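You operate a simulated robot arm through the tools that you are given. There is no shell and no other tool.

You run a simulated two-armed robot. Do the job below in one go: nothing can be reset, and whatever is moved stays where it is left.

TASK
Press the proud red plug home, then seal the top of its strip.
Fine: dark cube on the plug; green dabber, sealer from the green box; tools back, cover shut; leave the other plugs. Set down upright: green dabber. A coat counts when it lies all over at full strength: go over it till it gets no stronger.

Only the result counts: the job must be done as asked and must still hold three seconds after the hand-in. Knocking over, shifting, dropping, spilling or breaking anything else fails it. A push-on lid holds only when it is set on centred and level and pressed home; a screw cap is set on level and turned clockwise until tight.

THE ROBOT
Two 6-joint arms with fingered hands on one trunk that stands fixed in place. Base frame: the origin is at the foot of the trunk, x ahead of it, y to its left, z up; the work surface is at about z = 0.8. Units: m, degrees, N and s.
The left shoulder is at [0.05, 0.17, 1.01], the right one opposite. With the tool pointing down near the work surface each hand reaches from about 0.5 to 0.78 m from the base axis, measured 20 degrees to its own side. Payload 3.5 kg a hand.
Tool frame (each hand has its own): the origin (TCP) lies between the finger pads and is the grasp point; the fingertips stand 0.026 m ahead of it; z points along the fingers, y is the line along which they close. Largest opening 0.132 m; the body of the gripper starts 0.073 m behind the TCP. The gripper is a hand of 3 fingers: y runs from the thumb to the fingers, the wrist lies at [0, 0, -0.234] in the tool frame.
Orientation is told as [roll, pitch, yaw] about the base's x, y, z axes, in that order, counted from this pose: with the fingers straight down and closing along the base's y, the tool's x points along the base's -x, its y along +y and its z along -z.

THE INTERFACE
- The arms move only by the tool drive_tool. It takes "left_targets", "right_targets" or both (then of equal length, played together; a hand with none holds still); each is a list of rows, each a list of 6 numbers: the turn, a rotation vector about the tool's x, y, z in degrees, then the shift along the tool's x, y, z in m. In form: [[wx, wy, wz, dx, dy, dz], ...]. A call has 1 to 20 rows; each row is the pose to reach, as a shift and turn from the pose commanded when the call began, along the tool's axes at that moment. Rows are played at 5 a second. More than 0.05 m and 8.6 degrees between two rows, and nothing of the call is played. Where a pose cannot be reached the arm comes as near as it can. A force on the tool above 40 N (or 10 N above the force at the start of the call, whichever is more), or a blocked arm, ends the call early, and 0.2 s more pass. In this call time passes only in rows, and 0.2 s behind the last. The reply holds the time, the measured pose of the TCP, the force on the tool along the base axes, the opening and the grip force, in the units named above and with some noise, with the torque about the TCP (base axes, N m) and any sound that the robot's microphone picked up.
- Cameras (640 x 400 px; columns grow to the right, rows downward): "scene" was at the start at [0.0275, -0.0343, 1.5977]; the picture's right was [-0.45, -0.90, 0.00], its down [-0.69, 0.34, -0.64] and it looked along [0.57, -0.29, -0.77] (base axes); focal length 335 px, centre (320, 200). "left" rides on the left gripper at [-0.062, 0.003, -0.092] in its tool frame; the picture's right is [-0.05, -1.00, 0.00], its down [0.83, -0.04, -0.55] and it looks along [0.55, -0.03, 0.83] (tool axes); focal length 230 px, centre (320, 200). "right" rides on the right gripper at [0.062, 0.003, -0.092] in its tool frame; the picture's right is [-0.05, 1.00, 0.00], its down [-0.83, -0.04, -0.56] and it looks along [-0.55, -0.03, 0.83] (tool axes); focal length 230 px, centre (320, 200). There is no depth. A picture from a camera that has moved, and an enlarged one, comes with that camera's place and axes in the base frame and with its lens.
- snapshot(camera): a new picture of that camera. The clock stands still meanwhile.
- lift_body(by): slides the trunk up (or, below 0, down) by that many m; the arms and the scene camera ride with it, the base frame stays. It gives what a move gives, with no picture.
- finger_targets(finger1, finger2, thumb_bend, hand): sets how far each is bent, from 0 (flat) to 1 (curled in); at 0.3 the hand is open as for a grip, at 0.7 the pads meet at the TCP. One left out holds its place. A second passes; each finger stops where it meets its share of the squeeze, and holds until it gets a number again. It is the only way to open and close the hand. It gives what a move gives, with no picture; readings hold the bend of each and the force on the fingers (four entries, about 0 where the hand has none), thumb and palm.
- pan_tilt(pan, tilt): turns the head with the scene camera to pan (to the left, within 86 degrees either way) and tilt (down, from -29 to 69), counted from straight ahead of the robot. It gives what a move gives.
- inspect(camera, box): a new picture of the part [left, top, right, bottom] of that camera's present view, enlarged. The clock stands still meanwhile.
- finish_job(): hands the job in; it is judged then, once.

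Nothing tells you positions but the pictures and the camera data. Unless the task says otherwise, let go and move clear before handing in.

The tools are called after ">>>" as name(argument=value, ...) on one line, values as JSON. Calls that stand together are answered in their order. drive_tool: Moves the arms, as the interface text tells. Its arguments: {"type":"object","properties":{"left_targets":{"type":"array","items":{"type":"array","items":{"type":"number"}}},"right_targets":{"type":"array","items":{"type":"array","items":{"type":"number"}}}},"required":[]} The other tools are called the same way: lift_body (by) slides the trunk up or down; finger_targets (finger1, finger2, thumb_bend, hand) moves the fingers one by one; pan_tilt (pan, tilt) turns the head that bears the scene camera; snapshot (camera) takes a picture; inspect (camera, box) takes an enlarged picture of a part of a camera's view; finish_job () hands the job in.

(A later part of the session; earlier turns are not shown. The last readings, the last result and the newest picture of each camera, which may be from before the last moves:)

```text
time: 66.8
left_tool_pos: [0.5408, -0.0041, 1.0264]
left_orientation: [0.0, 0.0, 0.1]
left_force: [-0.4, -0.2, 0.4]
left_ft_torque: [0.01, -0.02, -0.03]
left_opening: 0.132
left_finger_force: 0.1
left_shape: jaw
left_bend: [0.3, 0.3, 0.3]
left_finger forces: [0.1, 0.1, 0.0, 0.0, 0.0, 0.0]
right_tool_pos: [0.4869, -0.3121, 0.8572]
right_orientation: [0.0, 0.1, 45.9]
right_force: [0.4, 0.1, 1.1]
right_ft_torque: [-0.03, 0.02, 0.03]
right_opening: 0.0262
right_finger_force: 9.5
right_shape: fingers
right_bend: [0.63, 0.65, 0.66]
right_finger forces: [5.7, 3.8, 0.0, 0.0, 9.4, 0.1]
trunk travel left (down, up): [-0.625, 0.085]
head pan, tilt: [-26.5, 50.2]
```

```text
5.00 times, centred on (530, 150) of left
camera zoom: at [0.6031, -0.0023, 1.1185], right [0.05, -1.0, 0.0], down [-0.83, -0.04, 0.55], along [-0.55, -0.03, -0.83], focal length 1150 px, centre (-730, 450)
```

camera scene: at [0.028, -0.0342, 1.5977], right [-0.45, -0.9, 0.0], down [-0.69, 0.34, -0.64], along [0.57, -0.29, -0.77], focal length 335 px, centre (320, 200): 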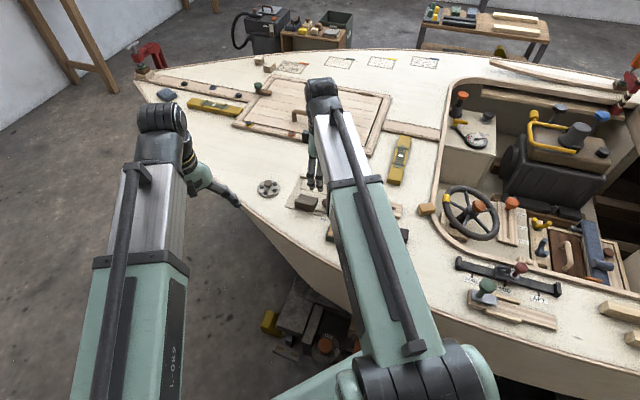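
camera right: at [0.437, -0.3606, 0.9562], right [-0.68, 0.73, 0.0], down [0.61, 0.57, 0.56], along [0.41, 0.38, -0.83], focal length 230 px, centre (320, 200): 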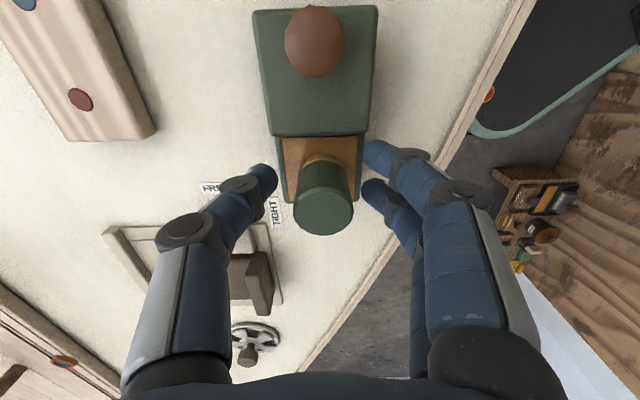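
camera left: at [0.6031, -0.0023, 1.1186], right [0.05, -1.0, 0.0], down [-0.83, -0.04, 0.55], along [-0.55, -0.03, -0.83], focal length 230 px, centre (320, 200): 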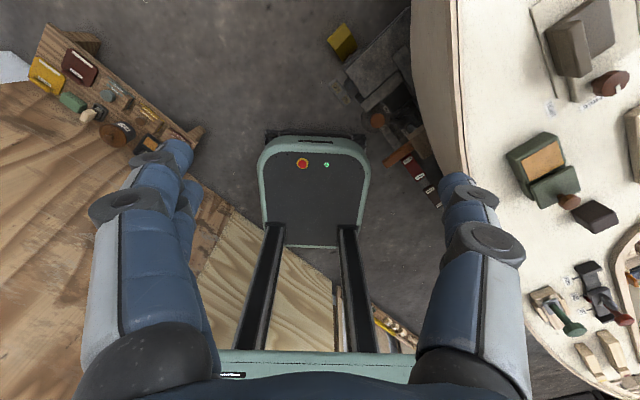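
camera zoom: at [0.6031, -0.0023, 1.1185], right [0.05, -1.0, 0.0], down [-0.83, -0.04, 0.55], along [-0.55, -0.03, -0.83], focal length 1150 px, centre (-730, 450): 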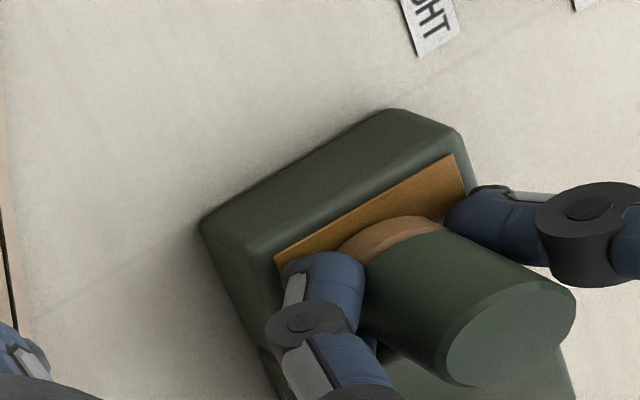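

A better grip this time, with balanced finger forces. I'll carry the loaded dabber to hover over the red-plug end of the strip, on the box side.

>>> drive_tool(right_targets=[[0, 0, 0, 0, 0, -0.02], [0, 0, 0, 0, 0, -0.045], [0, 0, 0, 0.01, -0.03, -0.045], [0, 0, 0, 0.02, -0.062, -0.045], [0, 0, 0, 0.03, -0.094, -0.045], [0, 0, 0, 0.04, -0.124, -0.045], [0, 0, 0, 0.04, -0.124, -0.015]])

>>> snapshot(camera="right")

>>> inspect(camera="left", box=[560, 60, 640, 160])

```text
time: 68.4
left_tool_pos: [0.54, -0.0041, 1.0254]
left_orientation: [0.0, -0.1, 0.1]
left_force: [0.8, 0.7, -0.2]
left_ft_torque: [-0.03, 0.03, -0.01]
left_opening: 0.1319
left_finger_force: 0.0
left_shape: jaw
left_bend: [0.3, 0.3, 0.3]
left_finger forces: [0.0, 0.1, 0.0, 0.1, 0.1, 0.0]
right_tool_pos: [0.5476, -0.429, 0.8714]
right_orientation: [0.1, -0.1, 45.9]
right_force: [-0.3, -1.2, -0.6]
right_ft_torque: [0.01, 0.02, 0.02]
right_opening: 0.0258
right_finger_force: 9.5
right_shape: fingers
right_bend: [0.63, 0.65, 0.66]
right_finger forces: [5.7, 3.9, 0.1, 0.0, 9.2, 0.0]
trunk travel left (down, up): [-0.625, 0.085]
head pan, tilt: [-26.5, 50.2]
```

```text
taken
camera right: at [0.5027, -0.4711, 0.9637], right [-0.68, 0.73, 0.0], down [0.61, 0.57, 0.56], along [0.41, 0.38, -0.83], focal length 230 px, centre (320, 200)
```

right: 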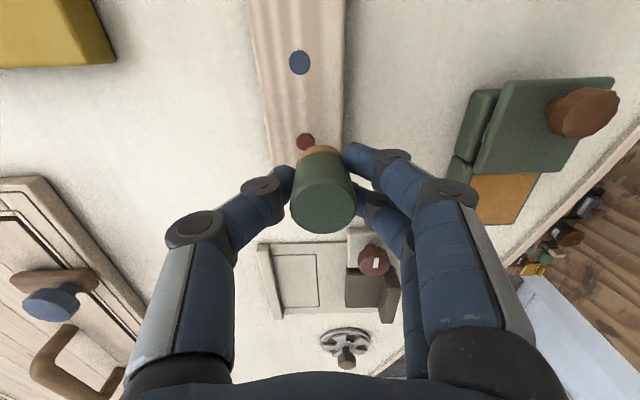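

```text
4.00 times, centred on (600, 110) of left
camera zoom: at [0.6032, -0.0023, 1.1185], right [0.05, -1.0, 0.0], down [-0.83, -0.04, 0.55], along [-0.55, -0.03, -0.83], focal length 920 px, centre (-800, 560)
```

zoom: 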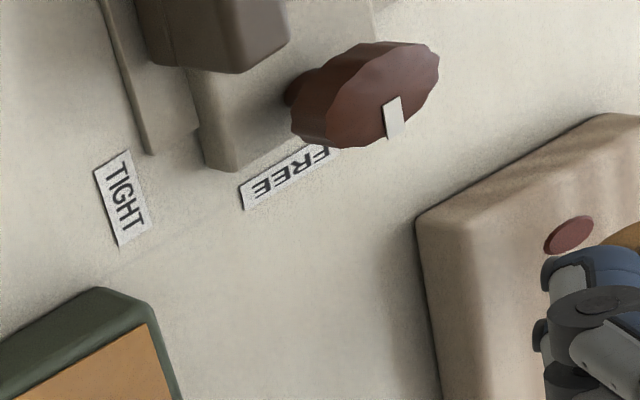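

The position matches my plan. I'll lower to first contact near the strip's end corner.

>>> drive_tool(right_targets=[[0, 0, 0, -0.0072, 0.0025, 0.01], [0, 0, 0, -0.0072, 0.0025, 0.015], [0, 0, 0, -0.0072, 0.0025, 0.017], [0, 0, 0, -0.0072, 0.0025, 0.019]])

>>> inspect(camera="right", box=[240, 80, 400, 240])

```text
time: 69.4
left_tool_pos: [0.5411, -0.0047, 1.0256]
left_orientation: [0.0, 0.0, 0.1]
left_force: [-0.8, 0.1, -0.3]
left_ft_torque: [-0.01, 0.03, -0.04]
left_opening: 0.1317
left_finger_force: 0.0
left_shape: jaw
left_bend: [0.3, 0.3, 0.3]
left_finger forces: [0.0, 0.0, 0.0, 0.0, 0.0, 0.0]
right_tool_pos: [0.5521, -0.4205, 0.8514]
right_orientation: [-0.1, 0.0, 46.1]
right_force: [0.1, -0.2, -0.4]
right_ft_torque: [0.06, -0.02, 0.01]
right_opening: 0.0263
right_finger_force: 9.1
right_shape: fingers
right_bend: [0.63, 0.65, 0.66]
right_finger forces: [5.6, 3.9, 0.1, 0.0, 9.2, 0.0]
trunk travel left (down, up): [-0.625, 0.085]
head pan, tilt: [-26.5, 50.2]
```

```text
2.50 times, centred on (320, 160) of right
camera zoom: at [0.5067, -0.4622, 0.9447], right [-0.68, 0.73, 0.0], down [0.61, 0.57, 0.56], along [0.41, 0.38, -0.83], focal length 575 px, centre (320, 300)
```

zoom: 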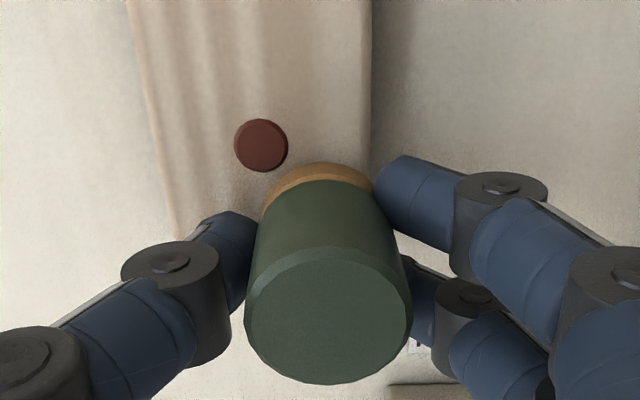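

>>> drive_tool(right_targets=[[0, 0, 0, 0, 0, 0.001], [0, 0, 0, 0, 0, 0.002], [0, 0, 0, 0, 0, 0.003]])

```text
time: 70.2
left_tool_pos: [0.5411, -0.0055, 1.0256]
left_orientation: [0.0, 0.0, 0.1]
left_force: [0.4, -0.1, 0.3]
left_ft_torque: [0.02, 0.01, 0.03]
left_opening: 0.132
left_finger_force: 0.1
left_shape: jaw
left_bend: [0.3, 0.3, 0.3]
left_finger forces: [0.0, 0.1, 0.1, 0.0, 0.0, 0.0]
right_tool_pos: [0.5523, -0.4202, 0.8489]
right_orientation: [0.0, 0.0, 46.1]
right_force: [0.4, 0.3, -0.7]
right_ft_torque: [-0.02, -0.02, -0.02]
right_opening: 0.0262
right_finger_force: 9.5
right_shape: fingers
right_bend: [0.63, 0.65, 0.66]
right_finger forces: [5.7, 3.9, 0.1, 0.1, 9.2, 0.0]
trunk travel left (down, up): [-0.625, 0.085]
head pan, tilt: [-26.5, 50.2]
```

>>> drive_tool(right_targets=[[0, 0, 0, 0, 0, 0.001], [0, 0, 0, 0, 0, 0.002], [0, 0, 0, 0, 0, 0.003]])

>>> inspect(camera="right", box=[240, 80, 400, 240])

```text
time: 71.0
left_tool_pos: [0.5403, -0.0046, 1.0266]
left_orientation: [-0.1, 0.0, 0.0]
left_force: [0.1, 0.0, -0.2]
left_ft_torque: [0.01, -0.05, -0.07]
left_opening: 0.1318
left_finger_force: 0.0
left_shape: jaw
left_bend: [0.3, 0.3, 0.3]
left_finger forces: [0.1, 0.0, 0.0, 0.0, 0.0, 0.1]
right_tool_pos: [0.5515, -0.4205, 0.8468]
right_orientation: [0.0, 0.0, 46.1]
right_force: [-0.6, -0.6, 0.7]
right_ft_torque: [-0.05, -0.03, 0.0]
right_opening: 0.0259
right_finger_force: 10.2
right_shape: fingers
right_bend: [0.63, 0.65, 0.66]
right_finger forces: [5.8, 3.9, 0.1, 0.1, 11.0, 0.0]
trunk travel left (down, up): [-0.625, 0.085]
head pan, tilt: [-26.5, 50.2]
```

```text
2.50 times, centred on (320, 160) of right
camera zoom: at [0.5057, -0.4621, 0.9393], right [-0.68, 0.73, 0.0], down [0.61, 0.57, 0.56], along [0.41, 0.38, -0.83], focal length 575 px, centre (320, 300)
```

zoom: 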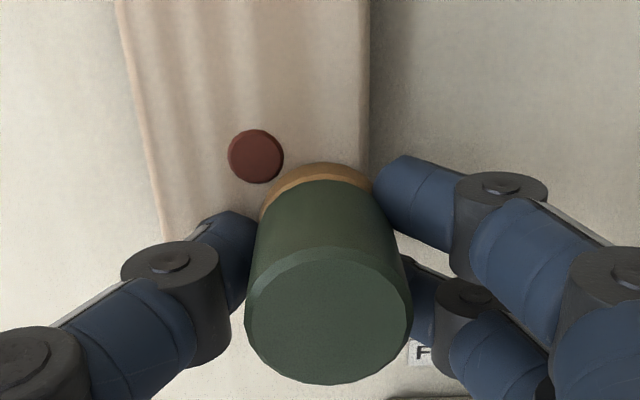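

>>> drive_tool(right_targets=[[0, 0, 0, 0, 0, 0.0007], [0, 0, 0, 0, 0, 0.0014]])

>>> inspect(camera="right", box=[240, 80, 400, 240])

```text
time: 71.6
left_tool_pos: [0.5411, -0.0037, 1.0269]
left_orientation: [0.0, -0.1, 0.0]
left_force: [0.5, 0.2, -0.4]
left_ft_torque: [0.01, -0.01, -0.01]
left_opening: 0.132
left_finger_force: 0.0
left_shape: jaw
left_bend: [0.3, 0.3, 0.3]
left_finger forces: [0.0, 0.0, 0.0, 0.0, 0.1, 0.0]
right_tool_pos: [0.5511, -0.421, 0.847]
right_orientation: [-0.3, 0.0, 46.0]
right_force: [0.6, 0.3, 12.8]
right_ft_torque: [-0.2, -0.14, -0.01]
right_opening: 0.0261
right_finger_force: 16.0
right_shape: fingers
right_bend: [0.63, 0.65, 0.67]
right_finger forces: [6.5, 4.5, 0.1, 0.0, 20.9, 0.0]
trunk travel left (down, up): [-0.625, 0.085]
head pan, tilt: [-26.5, 50.2]
```

```text
2.50 times, centred on (320, 160) of right
camera zoom: at [0.5058, -0.4622, 0.9387], right [-0.68, 0.73, 0.0], down [0.61, 0.57, 0.56], along [0.41, 0.38, -0.83], focal length 575 px, centre (320, 300)
```

zoom: 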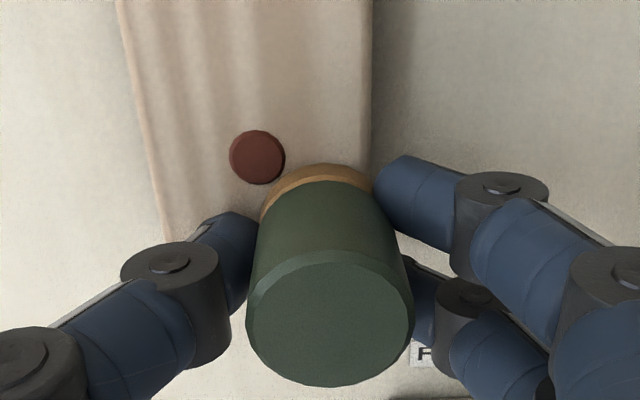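

The thumb tip is touching the strip before the dabber does, so I'm holding it too low. I'll lift, stand the dabber on mid-strip between plugs, and regrip about 7 mm higher.

>>> drive_tool(right_targets=[[0.3, 0, 0, 0, 0, -0.01], [0.3, 0, 0, 0.015, -0.005, -0.01], [0.3, 0, 0, 0.03, -0.009, -0.01], [0.3, 0, 0, 0.0396, -0.012, -0.01], [0.3, 0, 0, 0.0396, -0.012, -0.005], [0.3, 0, 0, 0.0396, -0.012, -0.002]])

>>> inspect(camera="right", box=[240, 80, 400, 280])

>>> inspect(camera="left", box=[560, 60, 640, 160])

```text
time: 73.0
left_tool_pos: [0.5404, -0.004, 1.0267]
left_orientation: [0.0, 0.0, 0.0]
left_force: [0.5, 0.0, -0.7]
left_ft_torque: [-0.02, -0.01, 0.03]
left_opening: 0.1318
left_finger_force: 0.1
left_shape: jaw
left_bend: [0.3, 0.3, 0.3]
left_finger forces: [0.1, 0.1, 0.0, 0.0, 0.0, 0.0]
right_tool_pos: [0.5324, -0.4566, 0.8474]
right_orientation: [-0.3, 0.0, 46.0]
right_force: [-0.9, 0.4, 2.5]
right_ft_torque: [0.02, 0.1, -0.01]
right_opening: 0.0261
right_finger_force: 11.2
right_shape: fingers
right_bend: [0.64, 0.65, 0.67]
right_finger forces: [9.2, 3.9, 0.0, 0.1, 9.3, 0.0]
trunk travel left (down, up): [-0.625, 0.085]
head pan, tilt: [-26.5, 50.2]
```

```text
2.00 times, centred on (320, 180) of right
camera zoom: at [0.4865, -0.498, 0.9396], right [-0.68, 0.73, -0.01], down [0.61, 0.57, 0.56], along [0.41, 0.38, -0.83], focal length 460 px, centre (320, 240)
```

zoom: 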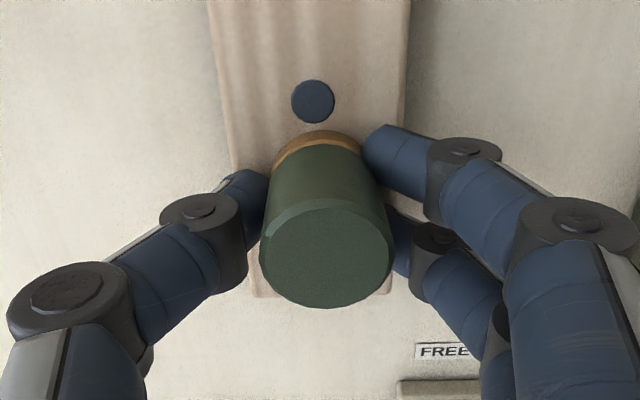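

```text
4.00 times, centred on (600, 110) of left
camera zoom: at [0.6029, -0.0021, 1.1188], right [0.05, -1.0, 0.0], down [-0.83, -0.04, 0.55], along [-0.55, -0.03, -0.83], focal length 920 px, centre (-800, 560)
```

zoom: 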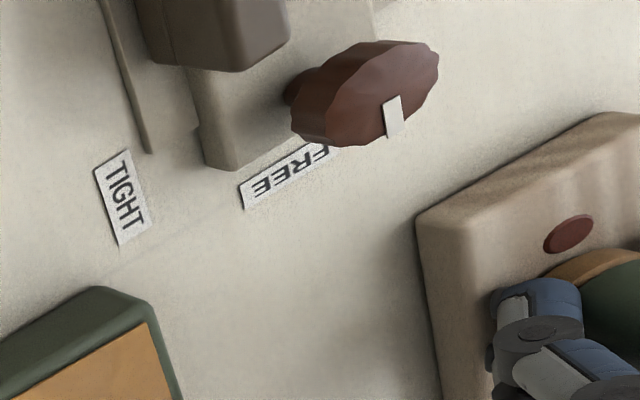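

No coat has been left, so the fingertips really are lower than the dabber's base. I'll go back to the pad, stand it there and regrip higher.

>>> drive_tool(right_targets=[[-0.3, 0, 0, 0, 0, -0.025], [-0.3, 0, 0, 0, 0, -0.055], [-0.3, 0, 0, -0.018, 0.034, -0.055], [-0.3, 0, 0, -0.036, 0.067, -0.055], [-0.3, 0, 0, -0.054, 0.1, -0.055], [-0.3, 0, 0, -0.0724, 0.1335, -0.055], [-0.3, 0, 0, -0.0724, 0.1335, -0.03], [-0.3, 0, 0, -0.0724, 0.1335, -0.015], [-0.3, 0, 0, -0.0724, 0.1335, -0.0094]])

>>> inspect(camera="left", box=[480, 110, 580, 190])

>>> inspect(camera="right", box=[260, 130, 400, 240])

```text
time: 75.0
left_tool_pos: [0.5402, -0.0049, 1.0269]
left_orientation: [0.0, 0.1, 0.0]
left_force: [0.6, 0.3, -0.1]
left_ft_torque: [-0.02, 0.0, 0.03]
left_opening: 0.1323
left_finger_force: 0.1
left_shape: jaw
left_bend: [0.3, 0.3, 0.3]
left_finger forces: [0.1, 0.0, 0.0, 0.1, 0.0, 0.1]
right_tool_pos: [0.486, -0.3109, 0.8552]
right_orientation: [-0.2, 0.1, 45.9]
right_force: [0.4, 0.8, 6.2]
right_ft_torque: [0.05, 0.14, 0.0]
right_opening: 0.0263
right_finger_force: 13.0
right_shape: fingers
right_bend: [0.65, 0.65, 0.66]
right_finger forces: [12.4, 4.1, 0.0, 0.0, 10.1, 0.0]
trunk travel left (down, up): [-0.625, 0.085]
head pan, tilt: [-26.5, 50.2]
```

```text
5.00 times, centred on (530, 150) of left
camera zoom: at [0.6027, -0.0018, 1.119], right [0.05, -1.0, 0.0], down [-0.83, -0.04, 0.55], along [-0.55, -0.03, -0.83], focal length 1150 px, centre (-730, 450)
```

zoom: 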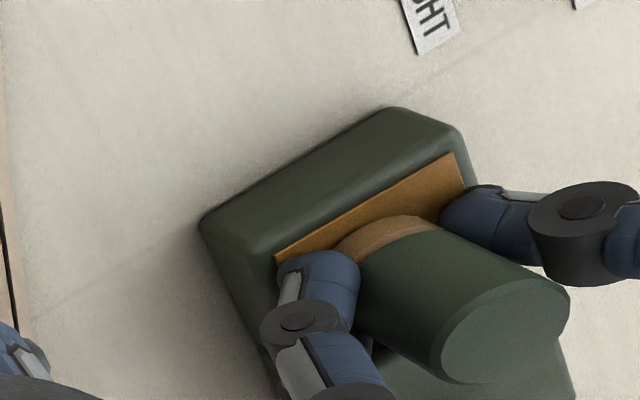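

```text
3.64 times, centred on (330, 185) of right
camera zoom: at [0.4407, -0.3531, 0.9484], right [-0.68, 0.73, 0.0], down [0.61, 0.57, 0.56], along [0.41, 0.38, -0.83], focal length 837 px, centre (284, 254)
```

zoom: 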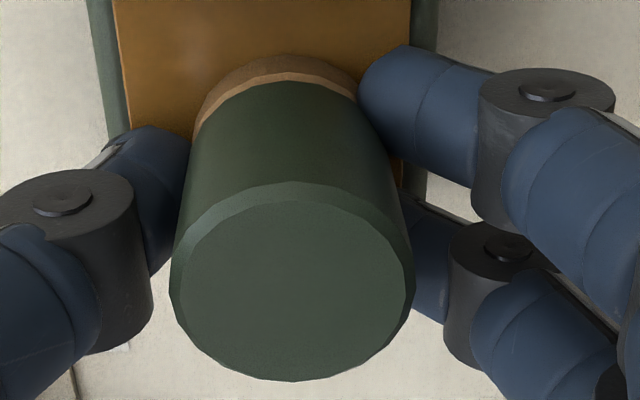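

>>> finger_targets(hand="right", finger1=0.56, finger2=0.56, thumb_bend=0.56)

>>> drive_tool(right_targets=[[0, 0, 0, 0, 0, -0.004], [0, 0, 0, 0, 0, -0.009]])

>>> inspect(camera="right", box=[260, 130, 400, 240])

>>> inspect(camera="left", box=[480, 110, 580, 190])

```text
time: 76.0
left_tool_pos: [0.5396, -0.0042, 1.0258]
left_orientation: [-0.1, -0.2, 0.0]
left_force: [1.0, 0.6, -0.5]
left_ft_torque: [-0.04, -0.02, -0.02]
left_opening: 0.1321
left_finger_force: 0.0
left_shape: jaw
left_bend: [0.3, 0.3, 0.3]
left_finger forces: [0.0, 0.0, 0.0, 0.0, 0.0, 0.1]
right_tool_pos: [0.4865, -0.3105, 0.8568]
right_orientation: [-0.3, 0.0, 46.1]
right_force: [-1.0, 3.2, 23.2]
right_ft_torque: [-0.29, -0.35, 0.03]
right_opening: 0.0387
right_finger_force: 10.7
right_shape: fingers
right_bend: [0.56, 0.56, 0.6]
right_finger forces: [0.0, 0.0, 0.0, 0.1, 22.9, 0.1]
trunk travel left (down, up): [-0.625, 0.085]
head pan, tilt: [-26.5, 50.2]
```

```text
time: 76.6
left_tool_pos: [0.5407, -0.0043, 1.0265]
left_orientation: [0.0, 0.0, -0.1]
left_force: [0.1, -0.2, 0.1]
left_ft_torque: [0.0, 0.02, -0.03]
left_opening: 0.1321
left_finger_force: 0.0
left_shape: jaw
left_bend: [0.3, 0.3, 0.3]
left_finger forces: [0.1, 0.0, 0.1, 0.1, 0.0, 0.0]
right_tool_pos: [0.4865, -0.3115, 0.8638]
right_orientation: [0.0, 0.0, 46.0]
right_force: [-0.3, -0.8, -0.1]
right_ft_torque: [-0.01, 0.01, 0.03]
right_opening: 0.0469
right_finger_force: 0.1
right_shape: fingers
right_bend: [0.56, 0.56, 0.56]
right_finger forces: [0.0, 0.1, 0.0, 0.0, 0.0, 0.0]
trunk travel left (down, up): [-0.625, 0.085]
head pan, tilt: [-26.5, 50.2]
```

```text
3.64 times, centred on (330, 185) of right
camera zoom: at [0.4413, -0.3544, 0.9567], right [-0.68, 0.73, 0.0], down [0.61, 0.57, 0.55], along [0.41, 0.38, -0.83], focal length 837 px, centre (284, 254)
```

zoom: 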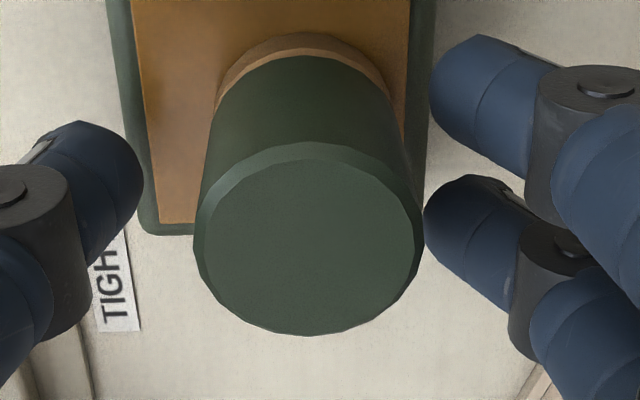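

```text
5.00 times, centred on (530, 150) of left
camera zoom: at [0.6032, -0.0023, 1.1184], right [0.05, -1.0, 0.0], down [-0.83, -0.04, 0.55], along [-0.55, -0.03, -0.83], focal length 1150 px, centre (-730, 450)
```

zoom: 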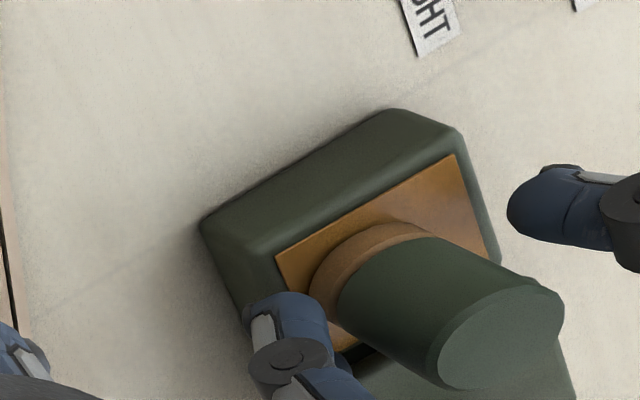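

The dabber stands flat on the pad. I'll shift 1.5 mm and grip it at this higher level.

>>> drive_tool(right_targets=[[0, 0, 0, 0, 0.0015, 0]])

>>> finger_targets(hand="right", finger1=0.7, finger2=0.7, thumb_bend=0.7)

>>> inspect(camera="right", box=[260, 130, 400, 240])

```text
time: 77.0
left_tool_pos: [0.5404, -0.0046, 1.0254]
left_orientation: [0.0, 0.0, 0.0]
left_force: [0.7, -1.2, -0.6]
left_ft_torque: [0.01, -0.01, 0.01]
left_opening: 0.1319
left_finger_force: 0.0
left_shape: jaw
left_bend: [0.3, 0.3, 0.3]
left_finger forces: [0.0, 0.1, 0.1, 0.0, 0.0, 0.0]
right_tool_pos: [0.4852, -0.3099, 0.8635]
right_orientation: [0.0, 0.0, 46.0]
right_force: [-0.3, 0.1, -0.3]
right_ft_torque: [0.0, 0.0, 0.0]
right_opening: 0.0471
right_finger_force: 0.1
right_shape: fingers
right_bend: [0.56, 0.56, 0.56]
right_finger forces: [0.0, 0.0, 0.0, 0.0, 0.1, 0.1]
trunk travel left (down, up): [-0.625, 0.085]
head pan, tilt: [-26.5, 50.2]
```

```text
time: 78.0
left_tool_pos: [0.5408, -0.0046, 1.0255]
left_orientation: [0.0, -0.1, 0.0]
left_force: [0.2, -0.4, 0.7]
left_ft_torque: [0.0, -0.01, -0.02]
left_opening: 0.1319
left_finger_force: 0.1
left_shape: jaw
left_bend: [0.3, 0.3, 0.3]
left_finger forces: [0.0, 0.0, 0.0, 0.0, 0.0, 0.0]
right_tool_pos: [0.4859, -0.3109, 0.8637]
right_orientation: [0.0, 0.0, 46.0]
right_force: [0.0, -0.5, 0.1]
right_ft_torque: [0.01, 0.0, 0.0]
right_opening: 0.026
right_finger_force: 9.1
right_shape: fingers
right_bend: [0.63, 0.65, 0.66]
right_finger forces: [5.9, 3.3, 0.0, 0.0, 9.3, 0.0]
trunk travel left (down, up): [-0.625, 0.085]
head pan, tilt: [-26.5, 50.2]
```

```text
3.64 times, centred on (330, 185) of right
camera zoom: at [0.4402, -0.3527, 0.9571], right [-0.68, 0.73, 0.0], down [0.61, 0.57, 0.56], along [0.41, 0.38, -0.83], focal length 837 px, centre (284, 254)
```

zoom: 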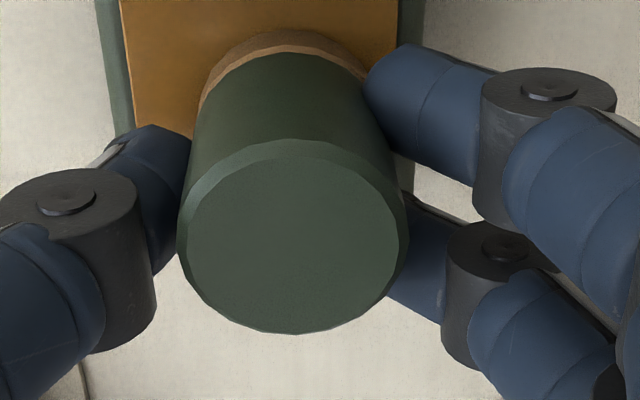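

The dabber is upright and centred now. Back to the strip's starting corner.

>>> drive_tool(right_targets=[[0, 0, 0, 0, 0, -0.02], [0, 0, 0, 0, 0, -0.04], [0, 0, 0, 0.008, -0.03, -0.04], [0, 0, 0, 0.016, -0.062, -0.04], [0, 0, 0, 0.024, -0.094, -0.04], [0, 0, 0, 0.0328, -0.123, -0.04], [0, 0, 0, 0.0328, -0.123, -0.015], [0, 0, 0, 0.0328, -0.123, 0.0], [0, 0, 0, 0.0328, -0.123, 0.004]])

>>> inspect(camera="right", box=[240, 80, 400, 240])

```text
time: 80.0
left_tool_pos: [0.5414, -0.0047, 1.0269]
left_orientation: [0.0, 0.0, 0.0]
left_force: [0.0, -0.4, -0.6]
left_ft_torque: [0.0, 0.0, 0.01]
left_opening: 0.1321
left_finger_force: 0.1
left_shape: jaw
left_bend: [0.3, 0.3, 0.3]
left_finger forces: [0.1, 0.1, 0.0, 0.0, 0.1, 0.1]
right_tool_pos: [0.5514, -0.4188, 0.8596]
right_orientation: [0.0, -0.1, 46.0]
right_force: [0.0, 0.2, 0.1]
right_ft_torque: [0.01, -0.03, 0.02]
right_opening: 0.0265
right_finger_force: 8.9
right_shape: fingers
right_bend: [0.63, 0.65, 0.66]
right_finger forces: [5.8, 3.2, 0.1, 0.0, 9.1, 0.1]
trunk travel left (down, up): [-0.625, 0.085]
head pan, tilt: [-26.5, 50.2]
```

```text
2.50 times, centred on (320, 160) of right
camera zoom: at [0.5057, -0.4615, 0.9528], right [-0.68, 0.73, 0.0], down [0.61, 0.57, 0.56], along [0.41, 0.38, -0.83], focal length 575 px, centre (320, 300)
```

zoom: 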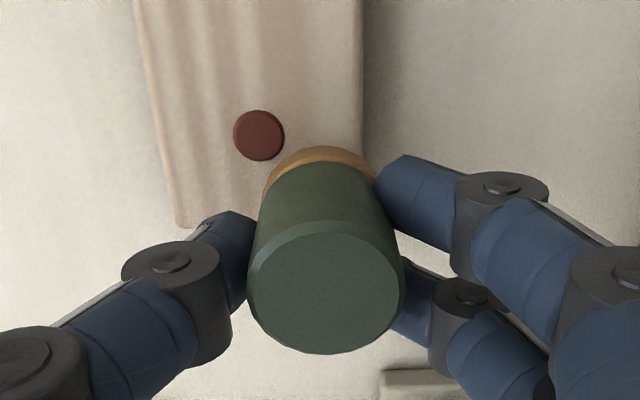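

>>> drive_tool(right_targets=[[0, 0, 0, 0, 0, 0.0015], [0, 0, 0, 0, 0, 0.003], [0, 0, 0, 0, 0, 0.004]])

```text
time: 80.8
left_tool_pos: [0.5397, -0.0051, 1.0256]
left_orientation: [0.0, 0.0, -0.1]
left_force: [0.0, -0.3, 0.4]
left_ft_torque: [-0.02, 0.04, 0.0]
left_opening: 0.1321
left_finger_force: 0.1
left_shape: jaw
left_bend: [0.3, 0.3, 0.3]
left_finger forces: [0.0, 0.0, 0.0, 0.1, 0.0, 0.0]
right_tool_pos: [0.551, -0.4197, 0.8563]
right_orientation: [0.0, 0.0, 46.0]
right_force: [-0.5, -0.4, 0.0]
right_ft_torque: [0.04, 0.01, 0.0]
right_opening: 0.026
right_finger_force: 8.7
right_shape: fingers
right_bend: [0.63, 0.65, 0.66]
right_finger forces: [5.9, 3.3, 0.1, 0.0, 9.1, 0.1]
trunk travel left (down, up): [-0.625, 0.085]
head pan, tilt: [-26.5, 50.2]
```

>>> drive_tool(right_targets=[[0, 0, 0, 0, 0, 0.001], [0, 0, 0, 0, 0, 0.002], [0, 0, 0, 0, 0, 0.003]])

>>> inspect(camera="right", box=[240, 80, 400, 240])

```text
time: 81.6
left_tool_pos: [0.5417, -0.0039, 1.027]
left_orientation: [0.0, 0.0, 0.0]
left_force: [-0.7, -0.4, -0.3]
left_ft_torque: [0.0, -0.02, -0.01]
left_opening: 0.1321
left_finger_force: 0.0
left_shape: jaw
left_bend: [0.3, 0.3, 0.3]
left_finger forces: [0.1, 0.1, 0.0, 0.0, 0.0, 0.0]
right_tool_pos: [0.5509, -0.4199, 0.8538]
right_orientation: [-0.1, 0.0, 46.0]
right_force: [0.7, 0.6, 1.8]
right_ft_torque: [0.02, 0.0, 0.03]
right_opening: 0.0262
right_finger_force: 10.0
right_shape: fingers
right_bend: [0.63, 0.66, 0.66]
right_finger forces: [6.1, 3.4, 0.0, 0.0, 9.6, 0.0]
trunk travel left (down, up): [-0.625, 0.085]
head pan, tilt: [-26.5, 50.2]
```

```text
2.50 times, centred on (320, 160) of right
camera zoom: at [0.506, -0.4619, 0.9467], right [-0.68, 0.73, 0.0], down [0.61, 0.57, 0.56], along [0.41, 0.38, -0.83], focal length 575 px, centre (320, 300)
```

zoom: 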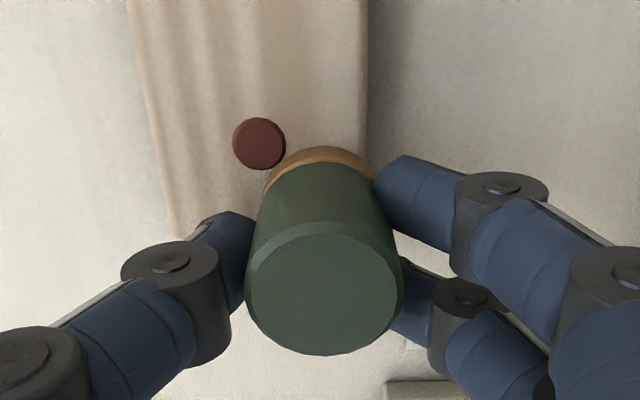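

Contact is just beginning. I'll press slightly more and try a short stroke along the strip.

>>> drive_tool(right_targets=[[0, 0, 0, 0, 0, 0.0008], [0, 0, 0, 0.005, 0, 0.0008], [0, 0, 0, 0.01, 0, 0.0008], [0, 0, 0, 0.015, 0, 0.0008], [0, 0, 0, 0.02, 0, 0.0008]])

>>> snapshot(camera="right")

>>> inspect(camera="left", box=[560, 60, 640, 160])

```text
time: 82.8
left_tool_pos: [0.5401, -0.0046, 1.0258]
left_orientation: [0.0, -0.1, 0.0]
left_force: [0.1, -0.1, -0.1]
left_ft_torque: [-0.02, 0.0, 0.0]
left_opening: 0.1319
left_finger_force: 0.0
left_shape: jaw
left_bend: [0.3, 0.3, 0.3]
left_finger forces: [0.0, 0.0, 0.0, 0.1, 0.0, 0.0]
right_tool_pos: [0.5371, -0.433, 0.854]
right_orientation: [0.1, -0.1, 45.9]
right_force: [0.5, 0.6, 1.9]
right_ft_torque: [0.03, 0.02, 0.0]
right_opening: 0.0258
right_finger_force: 9.9
right_shape: fingers
right_bend: [0.64, 0.66, 0.66]
right_finger forces: [6.4, 3.5, 0.0, 0.0, 9.8, 0.0]
trunk travel left (down, up): [-0.625, 0.085]
head pan, tilt: [-26.5, 50.2]
```

```text
taken
camera right: at [0.4925, -0.4755, 0.9467], right [-0.68, 0.73, 0.0], down [0.61, 0.57, 0.56], along [0.41, 0.38, -0.83], focal length 230 px, centre (320, 200)
```

right: 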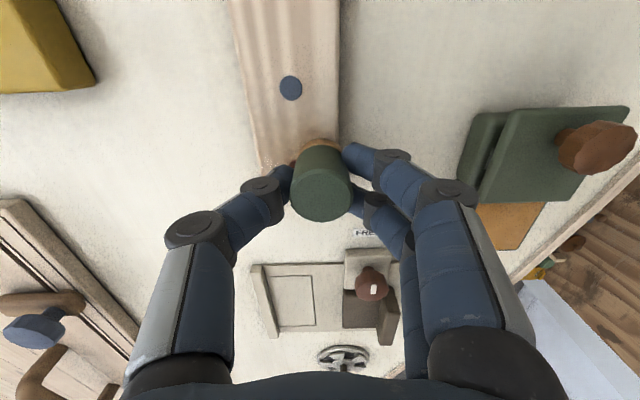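

```text
4.00 times, centred on (600, 110) of left
camera zoom: at [0.6031, -0.0022, 1.1186], right [0.05, -1.0, 0.0], down [-0.83, -0.04, 0.55], along [-0.55, -0.03, -0.83], focal length 920 px, centre (-800, 560)
```

zoom: 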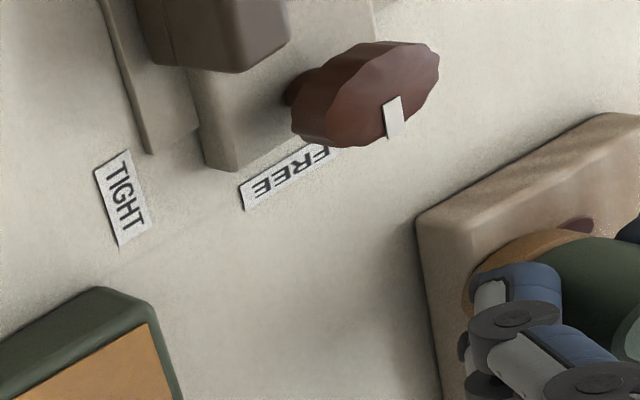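

>>> inspect(camera="left", box=[605, 80, 640, 130])

>>> drive_tool(right_targets=[[0, 0, 0, 0.005, 0, 0.0003], [0, 0, 0, 0.01, 0, 0.0003], [0, 0, 0, 0.015, 0, 0.0003], [0, 0, 0, 0.02, 0, 0.0003], [0, 0, 0, 0.025, 0, 0.0003], [0, 0, 0, 0.03, 0, 0.0003]])

>>> inspect(camera="left", box=[560, 60, 640, 160])

>>> inspect(camera="right", box=[240, 80, 400, 280])

```text
8.00 times, centred on (622, 105) of left
camera zoom: at [0.6031, -0.0022, 1.1186], right [0.05, -1.0, 0.0], down [-0.83, -0.04, 0.55], along [-0.55, -0.03, -0.83], focal length 1841 px, centre (-2100, 960)
```

zoom: 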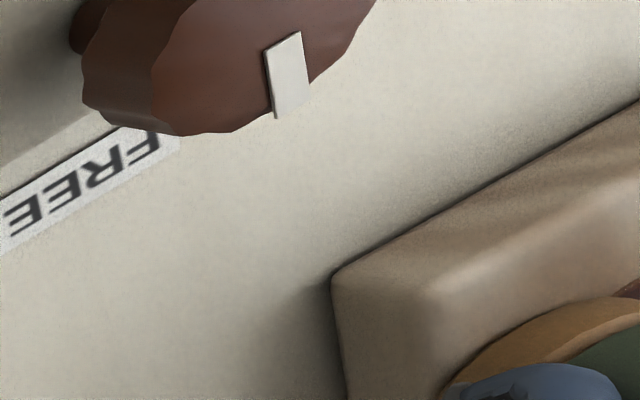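

```text
time: 84.2
left_tool_pos: [0.54, -0.0044, 1.0261]
left_orientation: [0.0, 0.0, 0.1]
left_force: [-0.2, 0.0, -0.6]
left_ft_torque: [0.01, 0.0, 0.0]
left_opening: 0.1317
left_finger_force: 0.1
left_shape: jaw
left_bend: [0.3, 0.3, 0.3]
left_finger forces: [0.1, 0.0, 0.0, 0.0, 0.0, 0.1]
right_tool_pos: [0.516, -0.4539, 0.8534]
right_orientation: [-0.1, 0.1, 46.0]
right_force: [1.7, 2.4, 5.8]
right_ft_torque: [0.01, -0.04, 0.02]
right_opening: 0.0259
right_finger_force: 10.0
right_shape: fingers
right_bend: [0.64, 0.66, 0.66]
right_finger forces: [6.5, 4.0, 0.1, 0.1, 10.4, 0.0]
trunk travel left (down, up): [-0.625, 0.085]
head pan, tilt: [-26.5, 50.2]
```

```text
4.00 times, centred on (600, 110) of left
camera zoom: at [0.603, -0.0019, 1.1187], right [0.05, -1.0, 0.0], down [-0.83, -0.04, 0.55], along [-0.55, -0.03, -0.83], focal length 920 px, centre (-800, 560)
```

zoom: 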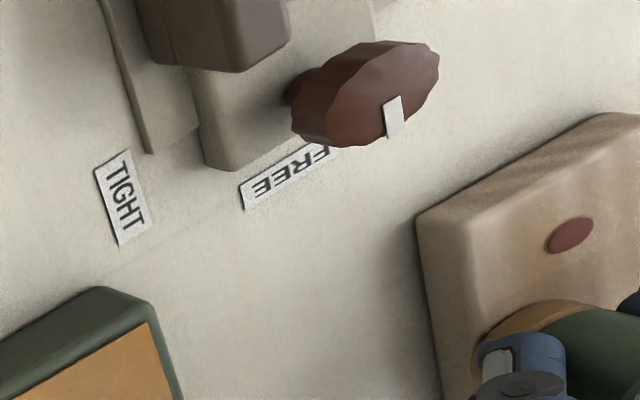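

```text
2.00 times, centred on (320, 180) of right
camera zoom: at [0.4709, -0.4971, 0.9462], right [-0.68, 0.73, 0.0], down [0.61, 0.57, 0.56], along [0.41, 0.38, -0.83], focal length 460 px, centre (320, 240)
```

zoom: 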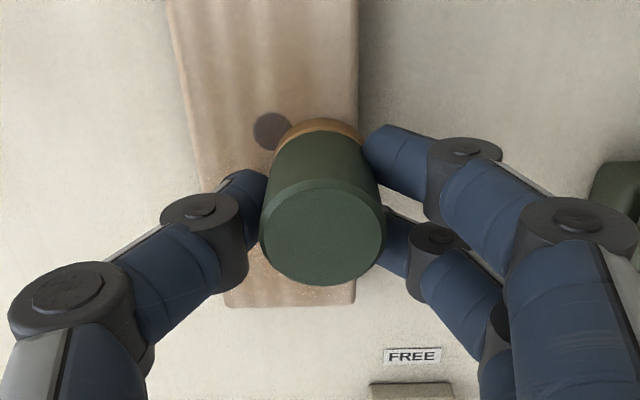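

A faint film is appearing and the strip hasn't moved. I'll continue this stroke toward the far end.

>>> drive_tool(right_targets=[[0, 0, 0, 0.006, 0, 0], [0, 0, 0, 0.012, 0, 0], [0, 0, 0, 0.018, 0, 0], [0, 0, 0, 0.024, 0, 0], [0, 0, 0, 0.03, 0, 0], [0, 0, 0, 0.036, 0, 0], [0, 0, 0, 0.042, 0, 0], [0, 0, 0, 0.048, 0, 0], [0, 0, 0, 0.054, 0, 0], [0, 0, 0, 0.06, 0, 0], [0, 0, 0, 0.066, 0, 0], [0, 0, 0, 0.072, 0, 0]])

>>> snapshot(camera="right")

>>> inspect(camera="left", box=[560, 60, 640, 160])

>>> snapshot(camera="scene")

```text
time: 86.8
left_tool_pos: [0.5401, -0.0035, 1.0265]
left_orientation: [0.0, -0.1, 0.0]
left_force: [0.3, -0.1, -0.3]
left_ft_torque: [-0.01, -0.01, -0.02]
left_opening: 0.1319
left_finger_force: 0.0
left_shape: jaw
left_bend: [0.3, 0.3, 0.3]
left_finger forces: [0.0, 0.1, 0.0, 0.0, 0.0, 0.0]
right_tool_pos: [0.4774, -0.494, 0.8527]
right_orientation: [-0.1, 0.4, 45.4]
right_force: [3.0, 2.6, 9.0]
right_ft_torque: [-0.01, -0.06, 0.0]
right_opening: 0.0261
right_finger_force: 11.4
right_shape: fingers
right_bend: [0.64, 0.67, 0.66]
right_finger forces: [6.7, 4.6, 0.0, 0.0, 11.5, 0.1]
right hand out of reach, approached as far as the arm can: row 10, 11, 12
trunk travel left (down, up): [-0.625, 0.085]
head pan, tilt: [-26.5, 50.2]
```

```text
taken
camera right: at [0.4309, -0.536, 0.9456], right [-0.67, 0.74, 0.0], down [0.62, 0.56, 0.55], along [0.41, 0.37, -0.83], focal length 230 px, centre (320, 200)
```

right: 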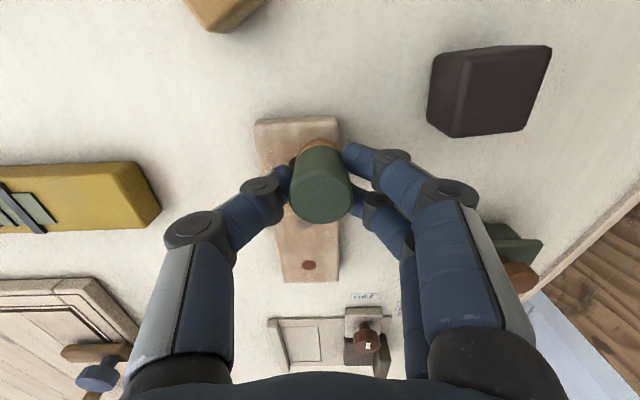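

```text
4.00 times, centred on (600, 110) of left
camera zoom: at [0.6029, -0.0018, 1.1188], right [0.05, -1.0, 0.0], down [-0.83, -0.04, 0.55], along [-0.55, -0.03, -0.83], focal length 920 px, centre (-800, 560)
```

zoom: 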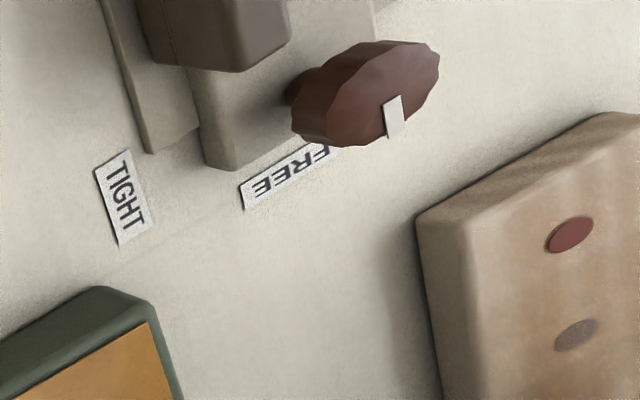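

```text
taken
camera scene: at [0.0271, -0.0336, 1.5978], right [-0.45, -0.9, 0.0], down [-0.69, 0.34, -0.64], along [0.57, -0.29, -0.77], focal length 335 px, centre (320, 200)
```

scene: 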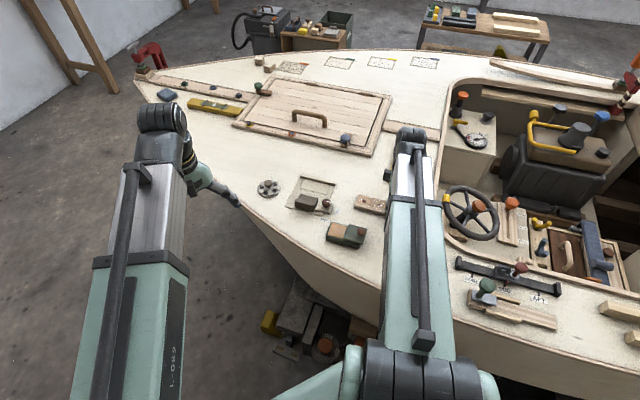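

The far end is out of reach at this yaw. The dabber is round, so I'll lift, turn the hand to about yaw 16° and carry on.

>>> drive_tool(right_targets=[[0, -0.4, 0.6, 0, 0, -0.012]])

>>> drive_tool(right_targets=[[0, 0, 7.5, 0, 0, 0], [0, 0, 15, 0, 0, 0], [0, 0, 22.5, 0, 0, 0], [0, 0, 30, 0, 0, 0]])

>>> snapshot(camera="right")

```text
time: 87.2
left_tool_pos: [0.5404, -0.0042, 1.0253]
left_orientation: [0.0, 0.0, 0.0]
left_force: [-0.1, 0.1, 0.3]
left_ft_torque: [0.01, -0.01, 0.0]
left_opening: 0.1317
left_finger_force: 0.0
left_shape: jaw
left_bend: [0.3, 0.3, 0.3]
left_finger forces: [0.0, 0.0, 0.0, 0.0, 0.0, 0.0]
right_tool_pos: [0.4753, -0.4931, 0.8629]
right_orientation: [0.0, -0.2, 45.1]
right_force: [0.5, 0.0, 0.3]
right_ft_torque: [0.0, 0.0, 0.02]
right_opening: 0.0264
right_finger_force: 10.0
right_shape: fingers
right_bend: [0.64, 0.66, 0.66]
right_finger forces: [6.5, 3.7, 0.1, 0.1, 9.3, 0.1]
trunk travel left (down, up): [-0.625, 0.085]
head pan, tilt: [-26.5, 50.2]
```

```text
time: 88.2
left_tool_pos: [0.5403, -0.0044, 1.0253]
left_orientation: [-0.1, -0.1, 0.0]
left_force: [0.4, -0.2, 0.1]
left_ft_torque: [-0.03, 0.0, 0.0]
left_opening: 0.132
left_finger_force: 0.0
left_shape: jaw
left_bend: [0.3, 0.3, 0.3]
left_finger forces: [0.1, 0.0, 0.0, 0.0, 0.1, 0.0]
right_tool_pos: [0.4756, -0.4947, 0.8646]
right_orientation: [0.1, -0.3, 15.3]
right_force: [-0.1, -0.1, 0.4]
right_ft_torque: [-0.03, 0.0, -0.02]
right_opening: 0.0259
right_finger_force: 9.8
right_shape: fingers
right_bend: [0.64, 0.66, 0.66]
right_finger forces: [6.6, 3.7, 0.0, 0.0, 9.4, 0.1]
trunk travel left (down, up): [-0.625, 0.085]
head pan, tilt: [-26.5, 50.2]
```

```text
taken
camera right: at [0.4157, -0.5088, 0.9568], right [-0.21, 0.98, 0.0], down [0.81, 0.17, 0.56], along [0.55, 0.12, -0.83], focal length 230 px, centre (320, 200)
```

right: 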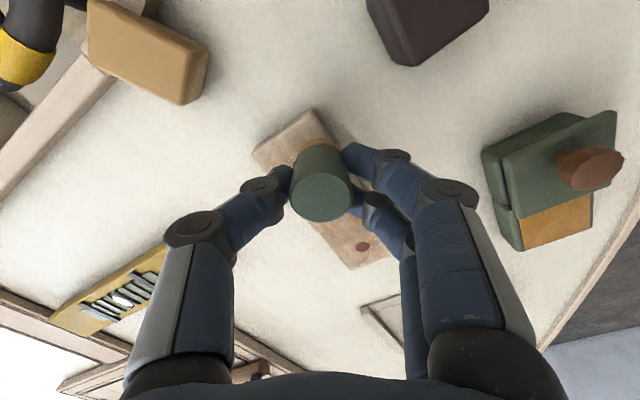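

>>> inspect(camera="right", box=[230, 90, 410, 290])

```text
2.00 times, centred on (320, 190) of right
camera zoom: at [0.4157, -0.5088, 0.9568], right [-0.21, 0.98, 0.0], down [0.81, 0.17, 0.56], along [0.55, 0.12, -0.83], focal length 460 px, centre (320, 220)
```

zoom: 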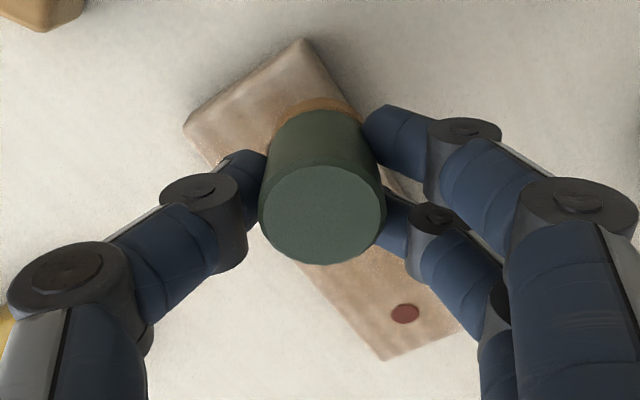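

My geometry checks out: the dabber is at strip coordinates u=-0.041, v=+0.012. I'll lower onto the strip again and finish this row to the far end.

>>> drive_tool(right_targets=[[0, 0.3, 0, 0, 0, 0.005], [0, 0.3, 0, 0, 0, 0.009], [0, 0.3, 0, 0, 0, 0.0105]])

```text
time: 89.0
left_tool_pos: [0.5409, -0.0058, 1.0258]
left_orientation: [0.0, 0.0, -0.1]
left_force: [0.1, -0.1, 0.3]
left_ft_torque: [0.04, -0.02, 0.0]
left_opening: 0.1319
left_finger_force: 0.1
left_shape: jaw
left_bend: [0.3, 0.3, 0.3]
left_finger forces: [0.0, 0.0, 0.1, 0.0, 0.1, 0.0]
right_tool_pos: [0.4762, -0.495, 0.8534]
right_orientation: [0.1, 0.0, 15.4]
right_force: [0.3, 0.2, 0.7]
right_ft_torque: [-0.04, 0.0, -0.02]
right_opening: 0.0261
right_finger_force: 9.6
right_shape: fingers
right_bend: [0.64, 0.66, 0.66]
right_finger forces: [6.5, 3.7, 0.0, 0.0, 9.5, 0.0]
trunk travel left (down, up): [-0.625, 0.085]
head pan, tilt: [-26.5, 50.2]
```

>>> drive_tool(right_targets=[[0, 0, 0, 0, 0, 0.001], [0, 0, 0, 0.0045, -0.0027, 0.001], [0, 0, 0, 0.009, -0.0054, 0.001], [0, 0, 0, 0.0135, -0.0081, 0.001], [0, 0, 0, 0.018, -0.0108, 0.001], [0, 0, 0, 0.0149, -0.016, 0.001], [0, 0, 0, 0.0118, -0.0212, 0.001], [0, 0, 0, 0.0087, -0.0264, 0.001], [0, 0, 0, 0.0056, -0.0316, 0.001]])

>>> inspect(camera="right", box=[230, 90, 410, 290])

```text
time: 91.0
left_tool_pos: [0.5402, -0.0034, 1.0245]
left_orientation: [0.0, -0.1, -0.1]
left_force: [-0.3, -0.4, 0.5]
left_ft_torque: [-0.02, 0.01, -0.03]
left_opening: 0.1319
left_finger_force: 0.0
left_shape: jaw
left_bend: [0.3, 0.3, 0.3]
left_finger forces: [0.1, 0.1, 0.0, 0.1, 0.0, 0.1]
right_tool_pos: [0.4787, -0.5277, 0.8524]
right_orientation: [0.2, -0.1, 15.4]
right_force: [0.3, -0.2, 1.9]
right_ft_torque: [-0.04, 0.01, -0.02]
right_opening: 0.026
right_finger_force: 10.2
right_shape: fingers
right_bend: [0.64, 0.66, 0.66]
right_finger forces: [7.0, 3.8, 0.1, 0.0, 9.2, 0.0]
trunk travel left (down, up): [-0.625, 0.085]
head pan, tilt: [-26.5, 50.2]
```

```text
2.00 times, centred on (320, 190) of right
camera zoom: at [0.4188, -0.5404, 0.9458], right [-0.21, 0.98, 0.0], down [0.81, 0.18, 0.56], along [0.54, 0.12, -0.83], focal length 460 px, centre (320, 220)
```

zoom: 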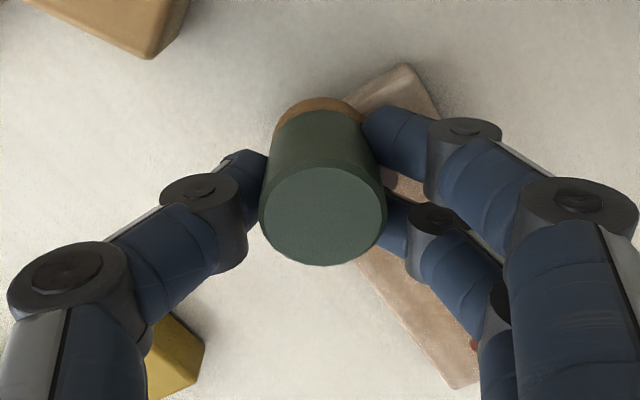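

Next, the second row, back toward the red-plug end along the other side.

>>> drive_tool(right_targets=[[0, 0, 0, -0.0053, 0.0032, 0.0005], [0, 0, 0, -0.0106, 0.0064, 0.0005], [0, 0, 0, -0.016, 0.0095, 0.0005], [0, 0, 0, -0.0213, 0.0127, 0.0005], [0, 0, 0, -0.0266, 0.0159, 0.0005], [0, 0, 0, -0.0319, 0.0191, 0.0005], [0, 0, 0, -0.0372, 0.0223, 0.0005], [0, 0, 0, -0.0426, 0.0254, 0.0005], [0, 0, 0, -0.0479, 0.0286, 0.0005], [0, 0, 0, -0.0532, 0.0318, 0.0005], [0, 0, 0, -0.0585, 0.035, 0.0005], [0, 0, 0, -0.0638, 0.0382, 0.0005], [0, 0, 0, -0.0692, 0.0413, 0.0005], [0, 0, 0, -0.0745, 0.0445, 0.0005], [0, 0, 0, -0.0798, 0.0477, 0.0005], [0, 0, 0, -0.0851, 0.0509, 0.0005], [0, 0, 0, -0.0904, 0.0541, 0.0005], [0, 0, 0, -0.0958, 0.0572, 0.0005], [0, 0, 0, -0.1011, 0.0604, 0.0005], [0, 0, 0, -0.1064, 0.0636, 0.0005]])

>>> snapshot(camera="right")

>>> inspect(camera="scene", box=[340, 180, 440, 242])

```text
time: 95.2
left_tool_pos: [0.5403, -0.0048, 1.0266]
left_orientation: [-0.1, 0.0, 0.1]
left_force: [-0.2, 0.1, 0.2]
left_ft_torque: [0.01, 0.01, -0.01]
left_opening: 0.132
left_finger_force: 0.1
left_shape: jaw
left_bend: [0.3, 0.3, 0.3]
left_finger forces: [0.0, 0.1, 0.0, 0.0, 0.0, 0.0]
right_tool_pos: [0.5645, -0.4368, 0.853]
right_orientation: [0.2, -0.1, 15.2]
right_force: [-1.4, -0.4, 4.4]
right_ft_torque: [-0.02, 0.01, -0.02]
right_opening: 0.026
right_finger_force: 10.1
right_shape: fingers
right_bend: [0.64, 0.67, 0.66]
right_finger forces: [7.0, 3.6, 0.0, 0.1, 10.3, 0.0]
trunk travel left (down, up): [-0.625, 0.085]
head pan, tilt: [-26.5, 50.2]
```

```text
taken
camera right: at [0.5045, -0.4511, 0.9455], right [-0.21, 0.98, 0.0], down [0.81, 0.18, 0.56], along [0.54, 0.12, -0.83], focal length 230 px, centre (320, 200)
```

right: 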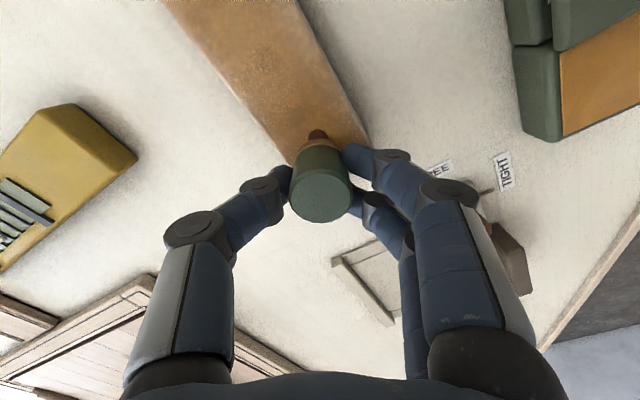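

```text
6.40 times, centred on (390, 211) of scene
camera zoom: at [0.0271, -0.0341, 1.5978], right [-0.45, -0.9, 0.0], down [-0.69, 0.34, -0.64], along [0.57, -0.29, -0.77], focal length 2145 px, centre (-128, 130)
```

zoom: 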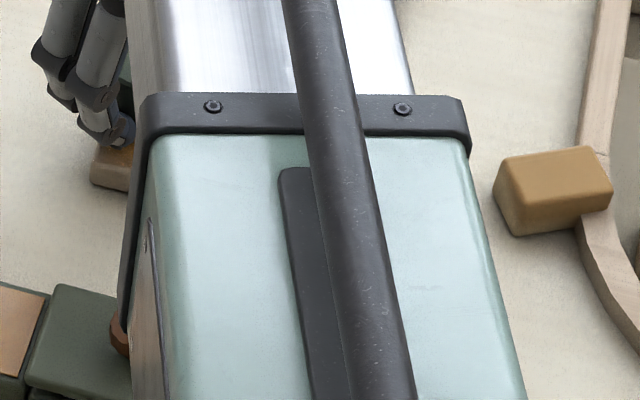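

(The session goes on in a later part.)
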